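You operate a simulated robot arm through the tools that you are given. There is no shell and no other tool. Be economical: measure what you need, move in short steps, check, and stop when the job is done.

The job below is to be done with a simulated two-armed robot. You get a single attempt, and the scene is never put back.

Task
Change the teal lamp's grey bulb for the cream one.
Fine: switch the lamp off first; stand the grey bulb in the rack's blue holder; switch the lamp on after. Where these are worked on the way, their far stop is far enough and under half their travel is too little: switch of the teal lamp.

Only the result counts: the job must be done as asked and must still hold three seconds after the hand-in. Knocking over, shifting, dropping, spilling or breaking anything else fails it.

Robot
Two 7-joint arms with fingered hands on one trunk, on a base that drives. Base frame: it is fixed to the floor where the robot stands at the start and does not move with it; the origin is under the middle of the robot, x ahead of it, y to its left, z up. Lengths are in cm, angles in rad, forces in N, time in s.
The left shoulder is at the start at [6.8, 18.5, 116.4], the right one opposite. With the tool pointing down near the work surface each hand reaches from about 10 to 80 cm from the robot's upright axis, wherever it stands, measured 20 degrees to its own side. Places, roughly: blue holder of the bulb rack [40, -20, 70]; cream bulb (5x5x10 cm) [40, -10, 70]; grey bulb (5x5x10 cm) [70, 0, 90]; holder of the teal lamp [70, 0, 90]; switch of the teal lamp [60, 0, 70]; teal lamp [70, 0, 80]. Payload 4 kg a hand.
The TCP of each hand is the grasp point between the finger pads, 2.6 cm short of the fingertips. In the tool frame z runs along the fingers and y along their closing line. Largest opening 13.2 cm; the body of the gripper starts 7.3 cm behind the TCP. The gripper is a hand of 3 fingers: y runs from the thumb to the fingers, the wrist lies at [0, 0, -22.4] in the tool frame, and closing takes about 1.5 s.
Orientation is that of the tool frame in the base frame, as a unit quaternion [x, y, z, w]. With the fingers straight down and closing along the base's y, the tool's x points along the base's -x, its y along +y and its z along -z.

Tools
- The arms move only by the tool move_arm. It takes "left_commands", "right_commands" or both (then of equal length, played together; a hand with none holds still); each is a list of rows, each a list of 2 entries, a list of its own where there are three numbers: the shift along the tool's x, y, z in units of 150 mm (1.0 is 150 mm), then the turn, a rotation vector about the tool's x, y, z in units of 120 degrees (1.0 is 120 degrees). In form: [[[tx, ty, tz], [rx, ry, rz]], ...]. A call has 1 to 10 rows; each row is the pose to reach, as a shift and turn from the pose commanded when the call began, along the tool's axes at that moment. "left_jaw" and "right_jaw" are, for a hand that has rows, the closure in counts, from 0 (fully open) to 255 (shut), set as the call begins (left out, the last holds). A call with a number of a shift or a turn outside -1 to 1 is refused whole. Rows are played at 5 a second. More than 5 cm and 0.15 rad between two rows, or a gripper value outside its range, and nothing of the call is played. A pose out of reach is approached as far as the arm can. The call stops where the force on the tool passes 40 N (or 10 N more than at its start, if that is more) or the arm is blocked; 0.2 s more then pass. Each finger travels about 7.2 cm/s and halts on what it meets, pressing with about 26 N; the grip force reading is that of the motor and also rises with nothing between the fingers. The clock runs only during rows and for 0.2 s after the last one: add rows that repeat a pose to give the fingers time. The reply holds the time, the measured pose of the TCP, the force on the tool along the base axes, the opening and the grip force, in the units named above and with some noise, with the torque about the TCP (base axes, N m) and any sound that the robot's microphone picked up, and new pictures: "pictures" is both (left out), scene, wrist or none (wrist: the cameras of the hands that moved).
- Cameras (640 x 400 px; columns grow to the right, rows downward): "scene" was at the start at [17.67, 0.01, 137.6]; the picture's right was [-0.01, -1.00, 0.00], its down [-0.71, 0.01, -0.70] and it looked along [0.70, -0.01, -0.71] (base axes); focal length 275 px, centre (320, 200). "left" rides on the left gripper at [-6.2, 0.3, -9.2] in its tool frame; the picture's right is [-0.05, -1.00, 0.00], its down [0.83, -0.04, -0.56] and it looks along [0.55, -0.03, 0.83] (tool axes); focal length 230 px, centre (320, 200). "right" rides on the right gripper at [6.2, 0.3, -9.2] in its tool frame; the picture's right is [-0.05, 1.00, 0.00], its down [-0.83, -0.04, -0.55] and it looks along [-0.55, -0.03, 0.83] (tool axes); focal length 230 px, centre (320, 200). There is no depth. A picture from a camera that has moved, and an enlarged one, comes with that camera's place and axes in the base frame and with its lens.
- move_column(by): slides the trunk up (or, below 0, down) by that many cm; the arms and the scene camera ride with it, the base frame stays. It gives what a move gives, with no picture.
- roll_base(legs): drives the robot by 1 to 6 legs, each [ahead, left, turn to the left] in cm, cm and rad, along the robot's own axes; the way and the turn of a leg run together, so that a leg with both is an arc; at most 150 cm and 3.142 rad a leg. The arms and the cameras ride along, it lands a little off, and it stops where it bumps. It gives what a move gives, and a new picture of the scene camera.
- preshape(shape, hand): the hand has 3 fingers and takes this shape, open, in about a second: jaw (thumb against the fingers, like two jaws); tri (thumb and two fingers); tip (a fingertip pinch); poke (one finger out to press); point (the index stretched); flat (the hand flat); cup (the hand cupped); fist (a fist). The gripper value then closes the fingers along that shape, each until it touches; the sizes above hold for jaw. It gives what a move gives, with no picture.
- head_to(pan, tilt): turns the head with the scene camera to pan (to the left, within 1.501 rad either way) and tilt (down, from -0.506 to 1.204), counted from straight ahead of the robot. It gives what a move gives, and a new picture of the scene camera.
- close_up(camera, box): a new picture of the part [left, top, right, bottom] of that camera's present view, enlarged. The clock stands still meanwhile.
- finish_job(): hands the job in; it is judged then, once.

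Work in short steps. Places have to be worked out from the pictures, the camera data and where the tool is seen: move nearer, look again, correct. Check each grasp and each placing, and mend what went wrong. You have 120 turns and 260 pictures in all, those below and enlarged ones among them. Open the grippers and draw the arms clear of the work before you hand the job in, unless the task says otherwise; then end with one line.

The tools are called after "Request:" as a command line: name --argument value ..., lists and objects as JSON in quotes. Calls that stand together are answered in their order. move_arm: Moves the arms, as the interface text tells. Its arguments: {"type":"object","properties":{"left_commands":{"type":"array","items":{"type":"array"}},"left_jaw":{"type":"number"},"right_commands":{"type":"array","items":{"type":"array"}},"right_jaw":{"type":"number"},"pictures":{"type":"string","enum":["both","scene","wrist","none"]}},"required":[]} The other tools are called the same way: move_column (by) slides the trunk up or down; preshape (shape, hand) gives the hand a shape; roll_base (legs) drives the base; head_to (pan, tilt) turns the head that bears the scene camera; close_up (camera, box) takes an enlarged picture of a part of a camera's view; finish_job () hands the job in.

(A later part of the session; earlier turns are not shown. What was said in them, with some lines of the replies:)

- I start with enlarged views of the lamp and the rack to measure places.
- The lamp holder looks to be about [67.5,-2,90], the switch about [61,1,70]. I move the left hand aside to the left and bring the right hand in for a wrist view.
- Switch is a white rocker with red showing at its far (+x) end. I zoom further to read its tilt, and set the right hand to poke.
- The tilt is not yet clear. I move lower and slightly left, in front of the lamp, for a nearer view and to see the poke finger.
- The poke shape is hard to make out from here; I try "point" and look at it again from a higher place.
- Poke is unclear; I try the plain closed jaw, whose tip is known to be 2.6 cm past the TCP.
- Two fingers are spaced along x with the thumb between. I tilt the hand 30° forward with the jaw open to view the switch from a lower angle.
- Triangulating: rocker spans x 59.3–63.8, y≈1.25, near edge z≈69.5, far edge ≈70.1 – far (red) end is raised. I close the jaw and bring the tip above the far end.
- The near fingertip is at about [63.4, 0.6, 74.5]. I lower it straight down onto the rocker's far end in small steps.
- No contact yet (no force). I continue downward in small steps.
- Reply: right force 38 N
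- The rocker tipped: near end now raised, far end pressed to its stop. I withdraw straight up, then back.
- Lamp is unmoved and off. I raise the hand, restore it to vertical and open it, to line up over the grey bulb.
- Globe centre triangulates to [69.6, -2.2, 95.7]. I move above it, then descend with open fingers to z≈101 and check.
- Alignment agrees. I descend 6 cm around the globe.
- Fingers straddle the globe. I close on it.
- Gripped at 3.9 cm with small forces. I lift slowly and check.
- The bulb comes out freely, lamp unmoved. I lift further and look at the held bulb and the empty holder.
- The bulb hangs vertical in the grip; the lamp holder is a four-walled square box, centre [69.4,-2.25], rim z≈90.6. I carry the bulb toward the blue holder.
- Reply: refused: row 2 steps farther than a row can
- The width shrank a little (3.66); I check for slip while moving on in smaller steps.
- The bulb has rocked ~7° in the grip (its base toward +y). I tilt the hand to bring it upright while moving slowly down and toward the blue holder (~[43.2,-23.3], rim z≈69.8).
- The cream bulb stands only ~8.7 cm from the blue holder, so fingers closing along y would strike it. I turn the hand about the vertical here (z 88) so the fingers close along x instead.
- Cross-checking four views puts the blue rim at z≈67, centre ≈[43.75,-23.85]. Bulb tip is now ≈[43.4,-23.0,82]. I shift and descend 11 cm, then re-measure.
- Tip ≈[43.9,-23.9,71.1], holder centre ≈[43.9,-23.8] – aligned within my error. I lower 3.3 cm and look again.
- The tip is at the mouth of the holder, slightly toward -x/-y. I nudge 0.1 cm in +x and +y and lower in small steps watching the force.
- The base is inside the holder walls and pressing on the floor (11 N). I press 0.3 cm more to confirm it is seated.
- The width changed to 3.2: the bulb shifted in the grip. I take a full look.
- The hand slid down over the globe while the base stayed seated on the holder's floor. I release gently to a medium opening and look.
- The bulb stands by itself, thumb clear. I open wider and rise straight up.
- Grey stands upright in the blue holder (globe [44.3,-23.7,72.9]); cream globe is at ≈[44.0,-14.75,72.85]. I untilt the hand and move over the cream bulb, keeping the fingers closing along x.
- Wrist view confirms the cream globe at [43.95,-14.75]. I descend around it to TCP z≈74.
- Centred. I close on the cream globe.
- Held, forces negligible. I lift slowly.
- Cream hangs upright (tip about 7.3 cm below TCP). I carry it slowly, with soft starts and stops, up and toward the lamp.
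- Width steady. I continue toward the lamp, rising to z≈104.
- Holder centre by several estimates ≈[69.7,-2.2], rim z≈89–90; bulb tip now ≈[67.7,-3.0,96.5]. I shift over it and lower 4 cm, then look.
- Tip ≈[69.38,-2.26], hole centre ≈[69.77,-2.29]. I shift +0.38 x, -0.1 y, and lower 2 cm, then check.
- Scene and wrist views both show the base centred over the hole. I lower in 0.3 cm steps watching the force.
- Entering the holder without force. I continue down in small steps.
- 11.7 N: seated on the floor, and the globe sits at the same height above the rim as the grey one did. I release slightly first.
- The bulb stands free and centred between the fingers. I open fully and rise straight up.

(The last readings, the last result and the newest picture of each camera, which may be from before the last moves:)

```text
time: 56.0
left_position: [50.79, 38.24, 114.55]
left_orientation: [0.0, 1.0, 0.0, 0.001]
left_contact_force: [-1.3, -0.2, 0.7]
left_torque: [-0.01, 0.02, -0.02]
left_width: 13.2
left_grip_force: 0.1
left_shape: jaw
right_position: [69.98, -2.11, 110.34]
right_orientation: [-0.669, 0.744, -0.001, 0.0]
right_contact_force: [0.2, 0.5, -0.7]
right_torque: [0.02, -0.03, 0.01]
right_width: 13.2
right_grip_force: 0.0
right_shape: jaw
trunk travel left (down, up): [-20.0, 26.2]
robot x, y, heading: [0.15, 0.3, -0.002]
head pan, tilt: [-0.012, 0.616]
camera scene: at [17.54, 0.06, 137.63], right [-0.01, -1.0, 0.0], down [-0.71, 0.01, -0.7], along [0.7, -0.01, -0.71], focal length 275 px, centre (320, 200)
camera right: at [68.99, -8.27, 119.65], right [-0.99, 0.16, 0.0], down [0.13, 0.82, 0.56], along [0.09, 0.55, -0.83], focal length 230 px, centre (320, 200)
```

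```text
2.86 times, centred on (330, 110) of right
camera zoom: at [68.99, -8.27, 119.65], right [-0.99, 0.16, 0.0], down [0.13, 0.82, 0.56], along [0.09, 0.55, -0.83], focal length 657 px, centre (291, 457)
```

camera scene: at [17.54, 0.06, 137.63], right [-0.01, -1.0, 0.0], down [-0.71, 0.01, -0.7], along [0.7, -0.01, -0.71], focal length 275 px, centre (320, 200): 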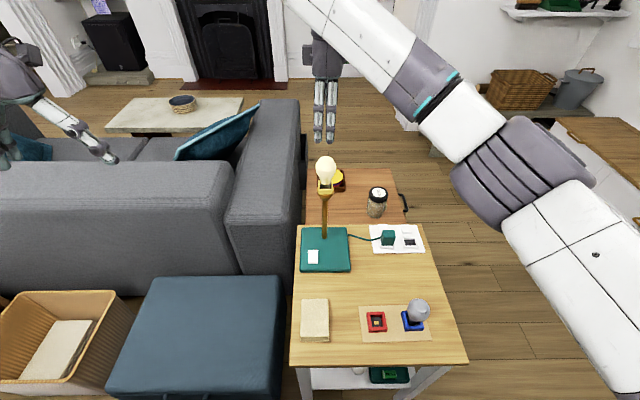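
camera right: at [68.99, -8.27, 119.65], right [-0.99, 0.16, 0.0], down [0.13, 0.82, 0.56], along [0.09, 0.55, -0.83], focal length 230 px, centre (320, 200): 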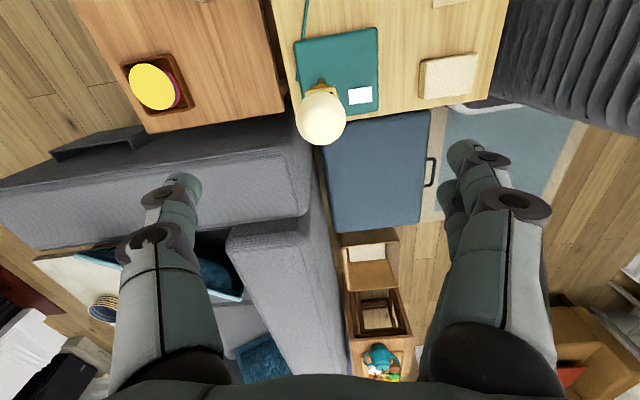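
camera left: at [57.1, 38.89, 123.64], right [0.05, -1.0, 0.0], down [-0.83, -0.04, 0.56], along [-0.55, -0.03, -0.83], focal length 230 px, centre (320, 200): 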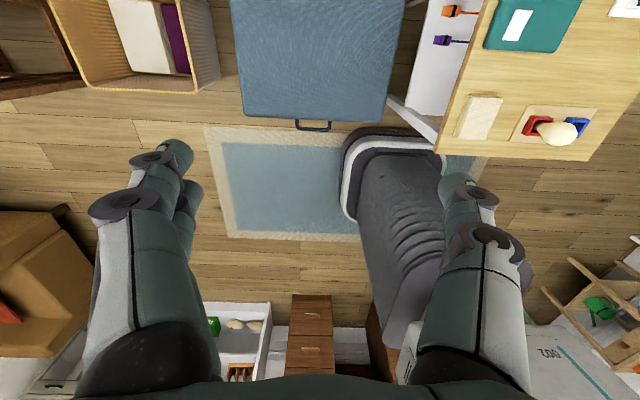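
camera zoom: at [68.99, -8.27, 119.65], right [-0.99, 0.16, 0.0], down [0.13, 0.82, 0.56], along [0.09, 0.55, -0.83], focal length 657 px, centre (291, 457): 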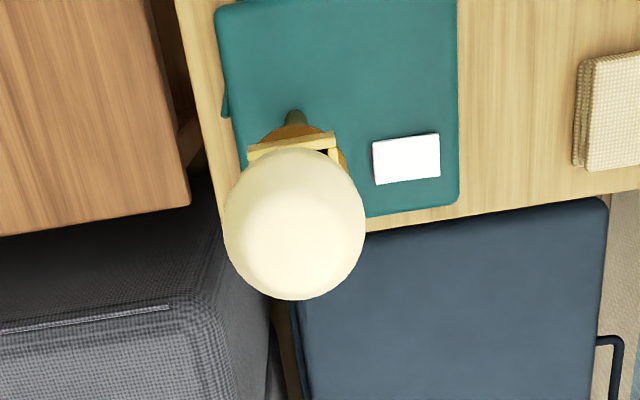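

The cream bulb stands upright in the lamp holder. Red is visible in both switch positions, so I'll judge on/off by the bulb's look; I back away, close the hand and turn it back to its first yaw.

Request:
move_arm --right_commands '[[[-0.01, 0.095, 0], [0, 0, 0.07]], [[-0.02, 0.19, 0], [0, 0, 0.14]], [[-0.03, 0.285, 0], [0, 0, 0.21]], [[-0.04, 0.38, 0], [0, 0, 0.28]], [[-0.05, 0.475, 0], [0, 0, 0.35]], [[-0.06, 0.57, 0], [0, 0, 0.42]], [[-0.07, 0.665, 0], [0, 0, 0.49]], [[-0.08, 0.76, 0], [0, 0, 0.56]], [[-0.09, 0.855, 0], [0, 0, 0.63]], [[-0.1, 0.95, 0], [0, 0, 0.7]]]' --right_jaw 255 --pictures "wrist"

Request:
close_up --camera "scene" --box '[290, 130, 440, 350]'

```text
time: 58.2
left_position: [50.94, 38.21, 114.56]
left_orientation: [0.0, 1.0, 0.001, -0.001]
left_contact_force: [-0.2, 1.0, 0.1]
left_torque: [-0.02, 0.01, 0.0]
left_width: 13.2
left_grip_force: 0.2
left_shape: jaw
right_position: [55.93, 0.67, 110.3]
right_orientation: [0.001, 1.0, 0.0, 0.0]
right_contact_force: [0.8, 0.7, -0.5]
right_torque: [-0.03, 0.01, 0.02]
right_width: 0.0
right_grip_force: 25.7
right_shape: jaw
trunk travel left (down, up): [-20.0, 26.2]
robot x, y, heading: [0.56, -0.11, 0.004]
head pan, tilt: [-0.012, 0.616]
camera right: at [49.73, 1.06, 119.55], right [0.05, 1.0, 0.0], down [0.83, -0.04, 0.56], along [0.56, -0.03, -0.83], focal length 230 px, centre (320, 200)
```

right: 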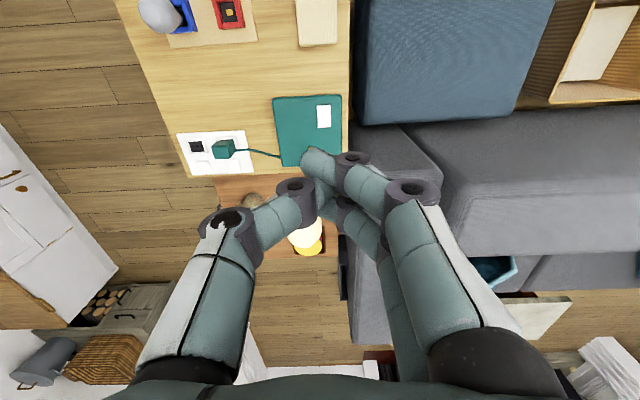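

```text
1.82 times, centred on (365, 240) of scene
camera zoom: at [17.64, 0.02, 137.61], right [-0.01, -1.0, 0.0], down [-0.71, 0.01, -0.7], along [0.7, -0.01, -0.71], focal length 500 px, centre (238, 127)
```

zoom: 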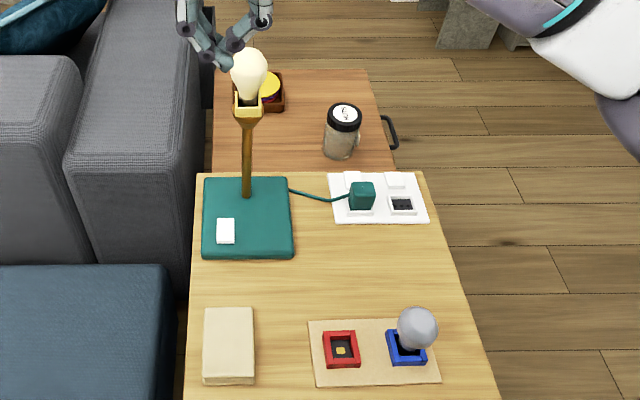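

I back off and go down in front of the lamp, tilting forward as before.

Request:
move_arm --right_commands '[[[0.16, 0.01, 0.15], [0, 0, 0]], [[0.32, 0.02, 0.35], [0, -0.03, 0]], [[0.48, 0.03, 0.57], [0, -0.06, 0]], [[0.6, 0.04, 0.79], [0, -0.1, 0]], [[0.633, 0.04, 1.0], [0, -0.15, 0]]]' --pictures "none"

```text
time: 59.4
left_position: [50.83, 38.2, 114.55]
left_orientation: [0.0, 1.0, 0.0, 0.0]
left_contact_force: [-0.4, 0.3, 0.8]
left_torque: [0.01, -0.01, -0.05]
left_width: 13.21
left_grip_force: 0.1
left_shape: jaw
right_position: [46.36, 1.35, 95.05]
right_orientation: [0.0, 0.988, 0.002, 0.157]
right_contact_force: [0.4, 0.2, 0.0]
right_torque: [-0.01, 0.0, -0.02]
right_width: 0.01
right_grip_force: 26.2
right_shape: jaw
trunk travel left (down, up): [-20.0, 26.2]
robot x, y, heading: [-0.06, -0.05, -0.002]
head pan, tilt: [-0.012, 0.616]
```

Request:
move_arm --right_commands '[[[0.02, 0, 0.22], [0, -0.03, 0]], [[0.04, 0, 0.45], [0, -0.06, 0]], [[0.06, 0, 0.68], [0, -0.08, 0]], [[0.088, 0, 0.918], [0, -0.1, 0]], [[0.088, 0, 0.918], [0, -0.1, 0]]]' --pictures "wrist"

Request:
close_up --camera "scene" --box '[300, 150, 350, 200]'

```text
time: 60.6
left_position: [50.97, 38.25, 114.57]
left_orientation: [0.0, 1.0, -0.002, 0.0]
left_contact_force: [-0.2, 0.3, -0.2]
left_torque: [0.0, -0.01, -0.01]
left_width: 13.21
left_grip_force: 0.0
left_shape: jaw
right_position: [49.48, 1.56, 81.59]
right_orientation: [0.0, 0.966, 0.0, 0.26]
right_contact_force: [0.0, -0.2, 0.5]
right_torque: [0.03, -0.02, 0.0]
right_width: 0.01
right_grip_force: 26.1
right_shape: jaw
trunk travel left (down, up): [-20.0, 26.2]
robot x, y, heading: [-0.4, -0.6, -0.001]
head pan, tilt: [-0.012, 0.616]
camera right: at [39.47, 1.86, 86.61], right [0.04, 1.0, 0.03], down [0.44, -0.04, 0.9], along [0.9, -0.03, -0.44], focal length 230 px, centre (320, 200)
```

right: 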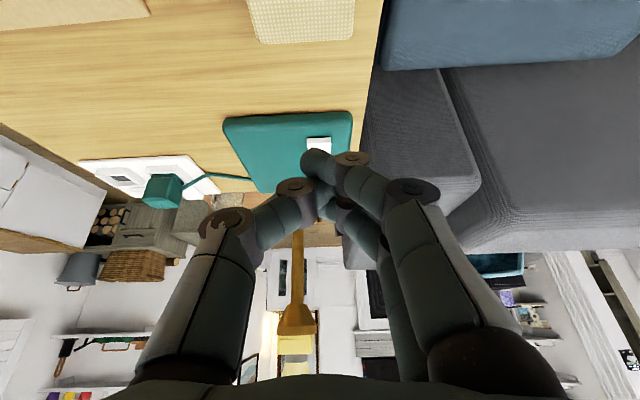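

```text
8.00 times, centred on (325, 175) of scene
camera zoom: at [17.64, 0.04, 137.61], right [-0.01, -1.0, 0.0], down [-0.71, 0.01, -0.7], along [0.7, -0.01, -0.71], focal length 2200 px, centre (280, 400)
```

zoom: 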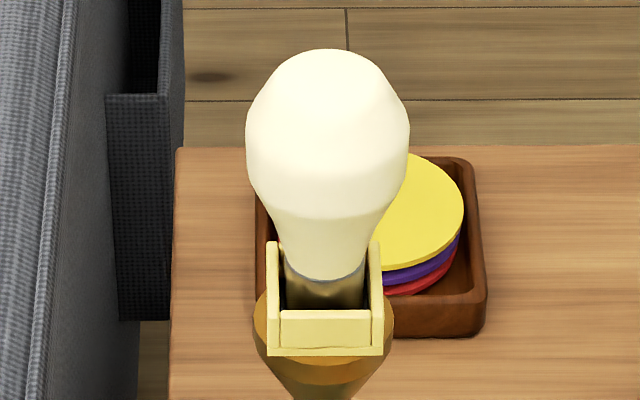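

I move forward so the near fingertip hangs above the rocker's near end (x≈60).

Request:
move_arm --right_commands '[[[-0.15, 0, 0.2], [0, 0, 0]], [[-0.3, 0, 0.4], [0, 0, 0]], [[-0.453, -0.005, 0.616], [0, 0, 0]], [[-0.453, -0.005, 0.616], [0, 0, 0]]]' --pictures "none"

Request:
close_up --camera "right" --box '[250, 20, 410, 180]'

```text
time: 61.6
left_position: [50.93, 38.16, 114.56]
left_orientation: [0.0, 1.0, 0.0, 0.0]
left_contact_force: [-1.2, 0.5, 0.0]
left_torque: [0.0, 0.01, 0.04]
left_width: 13.21
left_grip_force: 0.1
left_shape: jaw
right_position: [60.09, 1.3, 77.14]
right_orientation: [0.0, 0.966, 0.0, 0.26]
right_contact_force: [0.2, 1.0, -0.6]
right_torque: [-0.02, -0.01, -0.01]
right_width: 0.0
right_grip_force: 26.3
right_shape: jaw
trunk travel left (down, up): [-20.0, 26.2]
robot x, y, heading: [0.19, -0.52, 0.0]
head pan, tilt: [-0.012, 0.616]
```

```text
2.50 times, centred on (330, 100) of right
camera zoom: at [50.02, 1.64, 82.03], right [0.04, 1.0, 0.03], down [0.44, -0.04, 0.9], along [0.9, -0.03, -0.44], focal length 575 px, centre (295, 450)
```

zoom: 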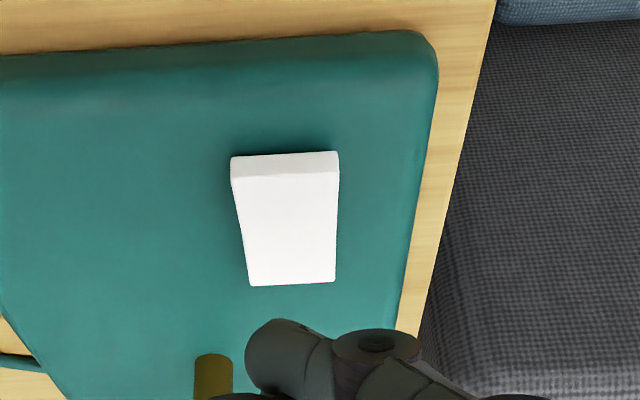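

Request:
move_arm --right_commands '[[[0.06, 0.005, 0.104], [0, 0, 0]], [[0.12, 0.01, 0.208], [0, 0, 0]], [[0.14, 0.01, 0.242], [0, 0, 0]], [[0.15, 0.01, 0.26], [0, 0, 0]], [[0.16, 0.01, 0.277], [0, 0, 0]], [[0.17, 0.01, 0.294], [0, 0, 0]], [[0.18, 0.01, 0.312], [0, 0, 0]], [[0.19, 0.01, 0.329], [0, 0, 0]], [[0.2, 0.01, 0.346], [0, 0, 0]]]' --pictures "none"

Request:
close_up --camera "right" --box '[250, 60, 410, 200]'

Request:
close_up --camera "scene" --box '[300, 150, 350, 200]'

```text
time: 63.6
left_position: [50.8, 38.15, 114.66]
left_orientation: [0.001, 1.0, 0.0, 0.0]
left_contact_force: [-0.5, 0.8, -1.0]
left_torque: [-0.02, -0.03, -0.01]
left_width: 13.19
left_grip_force: 0.0
left_shape: jaw
right_position: [59.96, 1.75, 71.47]
right_orientation: [0.0, 0.965, 0.002, 0.261]
right_contact_force: [-3.9, 3.0, 13.4]
right_torque: [-0.01, 0.11, -0.04]
right_width: 0.02
right_grip_force: 25.8
right_shape: jaw
trunk travel left (down, up): [-20.0, 26.2]
robot x, y, heading: [-0.29, -0.4, -0.002]
head pan, tilt: [-0.012, 0.616]
```

```text
2.86 times, centred on (330, 130) of right
camera zoom: at [49.92, 1.92, 76.34], right [0.04, 1.0, 0.03], down [0.44, -0.04, 0.9], along [0.9, -0.03, -0.44], focal length 657 px, centre (291, 400)
```

zoom: 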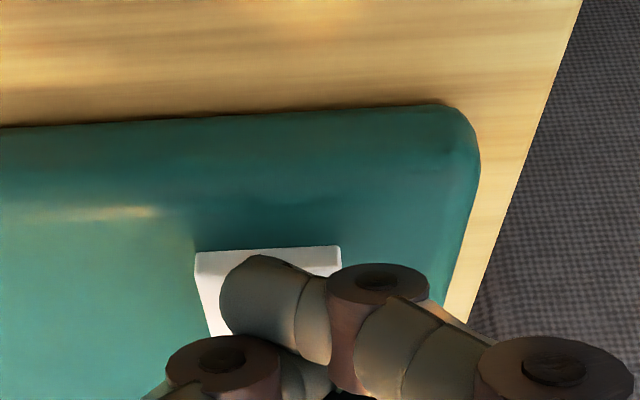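

```text
8.00 times, centred on (325, 175) of scene
camera zoom: at [17.45, 0.07, 137.66], right [-0.01, -1.0, 0.0], down [-0.71, 0.01, -0.7], along [0.7, -0.01, -0.71], focal length 2200 px, centre (280, 400)
```

zoom: 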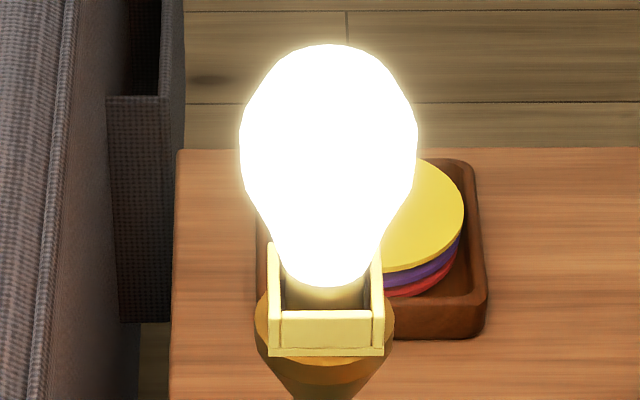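

The lamp lights up. I press 0.4 cm further to be sure the rocker reaches its stop, then withdraw.

Request:
move_arm --right_commands '[[[0.007, 0, 0.012], [0, 0, 0]], [[0.013, 0, 0.023], [0, 0, 0]], [[0.013, 0, 0.023], [0, 0, 0]]]' --pictures "none"

Request:
move_arm --right_commands '[[[-0.03, 0, -0.06], [0, 0, 0]], [[-0.13, 0, -0.22], [0, 0, 0]], [[-0.08, 0, -0.45], [0, 0, 0]], [[0.1, 0, -0.65], [0, 0, 0]], [[0.2, 0, -0.85], [0, 0, 0]], [[0.3, 0, -1.0], [0, 0, 0]]]' --pictures "scene"

Request:
close_up --camera "right" --box '[220, 80, 380, 220]'

```text
time: 64.4
left_position: [50.54, 38.13, 114.62]
left_orientation: [0.0, 1.0, 0.0, 0.003]
left_contact_force: [-0.2, -0.2, -0.2]
left_torque: [0.01, -0.01, 0.0]
left_width: 13.17
left_grip_force: 0.1
left_shape: jaw
right_position: [59.92, 1.42, 71.34]
right_orientation: [-0.001, 0.965, 0.001, 0.264]
right_contact_force: [-5.1, 4.2, 30.3]
right_torque: [0.07, 0.01, -0.05]
right_width: 0.0
right_grip_force: 26.2
right_shape: jaw
trunk travel left (down, up): [-20.0, 26.2]
robot x, y, heading: [-0.33, 0.1, -0.002]
head pan, tilt: [-0.012, 0.616]
```

```text
time: 65.8
left_position: [50.9, 38.22, 114.63]
left_orientation: [0.0, 1.0, 0.0, 0.0]
left_contact_force: [-0.8, 0.0, -0.1]
left_torque: [0.03, -0.01, 0.01]
left_width: 13.2
left_grip_force: 0.2
left_shape: jaw
right_position: [48.46, 1.36, 81.51]
right_orientation: [0.0, 0.966, 0.0, 0.259]
right_contact_force: [0.6, 0.5, 0.4]
right_torque: [-0.01, -0.05, -0.01]
right_width: 0.0
right_grip_force: 25.7
right_shape: jaw
trunk travel left (down, up): [-20.0, 26.2]
robot x, y, heading: [0.07, 0.07, -0.002]
head pan, tilt: [-0.012, 0.616]
camera scene: at [17.61, 0.02, 137.61], right [-0.01, -1.0, 0.0], down [-0.71, 0.01, -0.7], along [0.7, -0.01, -0.71], focal length 275 px, centre (320, 200)
```

scene: 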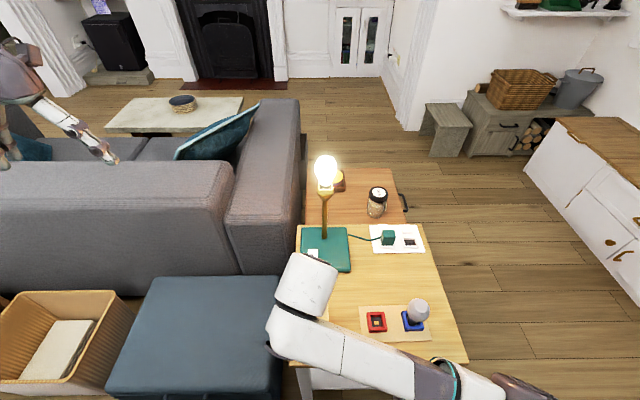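

```text
2.86 times, centred on (300, 150) of right
camera zoom: at [38.36, 1.71, 86.39], right [0.05, 1.0, 0.03], down [0.44, -0.04, 0.9], along [0.9, -0.03, -0.44], focal length 657 px, centre (377, 343)
```

zoom: 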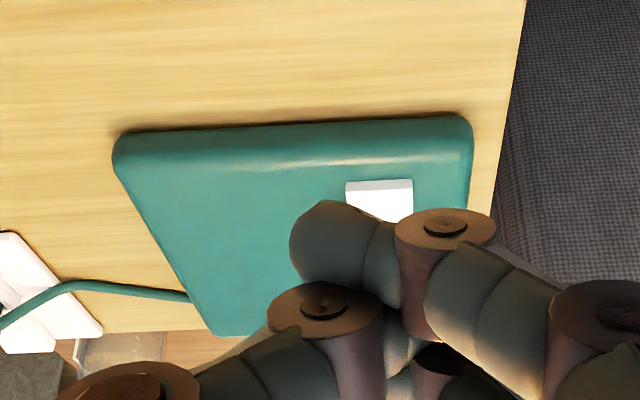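

The lamp stays lit. I raise the arm, open the hand and move it clear to the right at height.

Request:
move_arm --right_commands '[[[-0.13, 0, -0.23], [0, 0.0625, 0]], [[-0.27, 0, -0.46], [0, 0.125, 0]], [[-0.4, 0, -0.69], [0, 0.1875, 0]], [[-0.5, 0, -0.92], [0, 0.25, 0]]]' --right_jaw 0 --pictures "none"

Request:
move_arm --right_commands '[[[0, 0, -0.25], [0, 0, 0]], [[0, 0, -0.5], [0, 0, 0]], [[0, -0.1, -0.75], [0, 0, 0]], [[0, -0.35, -0.9], [0, 0, 0]], [[0, -0.6, -0.95], [0, 0, 0]], [[0, -0.9, -0.95], [0, 0, 0]]]' --pictures "none"

Request:
move_arm --right_commands '[[[0, -0.3, 0], [0, 0, 0]], [[0, -0.6, 0], [0, 0, 0]], [[0, -0.9, 0], [0, 0, 0]], [[0, -1.0, 0], [0, 0, 0]]]' --pictures "scene"

Request:
close_up --camera "scene" --box '[290, 140, 450, 350]'

Request:
close_up --camera "scene" --box '[295, 240, 335, 275]'

```text
time: 66.8
left_position: [50.87, 38.17, 114.47]
left_orientation: [-0.001, 1.0, 0.001, 0.0]
left_contact_force: [-0.3, -0.3, -0.8]
left_torque: [-0.02, 0.0, -0.01]
left_width: 13.18
left_grip_force: 0.0
left_shape: jaw
right_position: [48.02, 1.42, 97.3]
right_orientation: [0.0, 1.0, 0.0, 0.0]
right_contact_force: [-0.2, 0.2, -0.2]
right_torque: [0.02, -0.01, -0.01]
right_width: 13.19
right_grip_force: 0.0
right_shape: jaw
trunk travel left (down, up): [-20.0, 26.2]
robot x, y, heading: [0.06, -0.44, 0.004]
head pan, tilt: [-0.012, 0.616]
```

```text
time: 68.2
left_position: [50.81, 38.12, 114.44]
left_orientation: [0.0, 1.0, 0.0, 0.0]
left_contact_force: [-1.3, -0.2, 0.0]
left_torque: [0.02, 0.01, -0.02]
left_width: 13.16
left_grip_force: 0.0
left_shape: jaw
right_position: [48.1, -12.34, 111.65]
right_orientation: [0.0, 1.0, 0.001, 0.002]
right_contact_force: [0.5, -0.6, -0.4]
right_torque: [0.02, 0.02, -0.04]
right_width: 13.18
right_grip_force: 0.0
right_shape: jaw
trunk travel left (down, up): [-20.0, 26.2]
robot x, y, heading: [-0.15, 0.25, -0.003]
head pan, tilt: [-0.012, 0.616]
```

```text
time: 69.2
left_position: [50.84, 38.03, 114.5]
left_orientation: [0.0, 1.0, 0.0, 0.001]
left_contact_force: [-0.7, -0.6, -0.2]
left_torque: [0.03, 0.01, 0.0]
left_width: 13.17
left_grip_force: 0.1
left_shape: jaw
right_position: [48.18, -27.12, 111.57]
right_orientation: [-0.001, 1.0, 0.0, 0.001]
right_contact_force: [0.4, 0.2, 0.4]
right_torque: [0.01, 0.02, -0.05]
right_width: 13.18
right_grip_force: 0.1
right_shape: jaw
trunk travel left (down, up): [-20.0, 26.2]
robot x, y, heading: [-0.08, -0.14, -0.0]
head pan, tilt: [-0.012, 0.616]
camera scene: at [17.65, -0.02, 137.61], right [-0.01, -1.0, 0.0], down [-0.71, 0.01, -0.7], along [0.7, -0.01, -0.71], focal length 275 px, centre (320, 200)
```

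scene: 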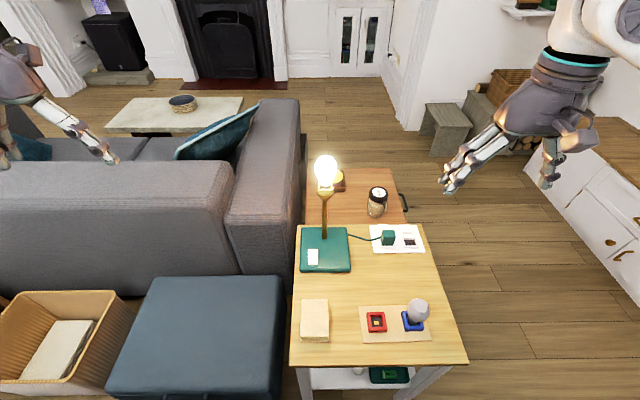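

```text
1.90 times, centred on (370, 245) of scene
camera zoom: at [17.65, -0.02, 137.61], right [-0.01, -1.0, 0.0], down [-0.71, 0.01, -0.7], along [0.7, -0.01, -0.71], focal length 524 px, centre (225, 114)
```

zoom: 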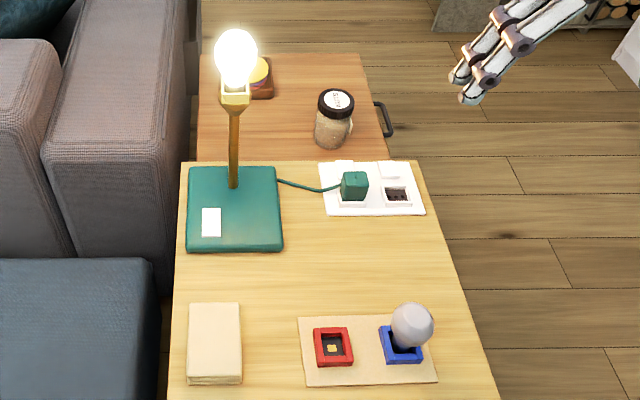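

```text
11.43 times, centred on (315, 258) of scene
camera zoom: at [17.65, -0.02, 137.61], right [-0.01, -1.0, 0.0], down [-0.71, 0.01, -0.7], along [0.7, -0.01, -0.71], focal length 3142 px, centre (377, -457)
```

zoom: 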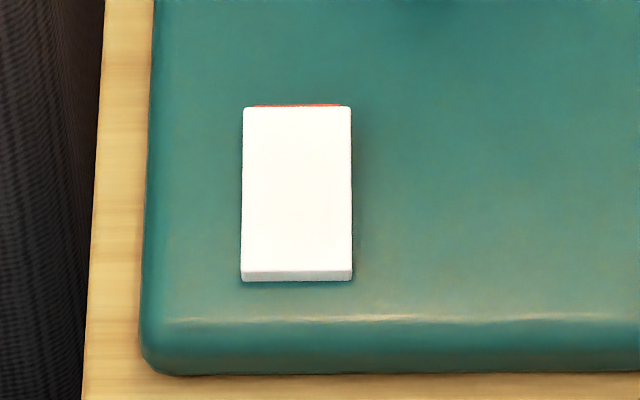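

The cream bulb is lit in the lamp, the grey bulb stands in the blue holder, nothing else has moved and both arms are clear with open grippers. I hand the job in.

Request:
finish_job

```text
The job is handed in.
```

I switched the teal lamp off, moved its grey bulb to the rack's blue holder, fitted the cream bulb and switched the lamp back on; it was lit at hand-in.
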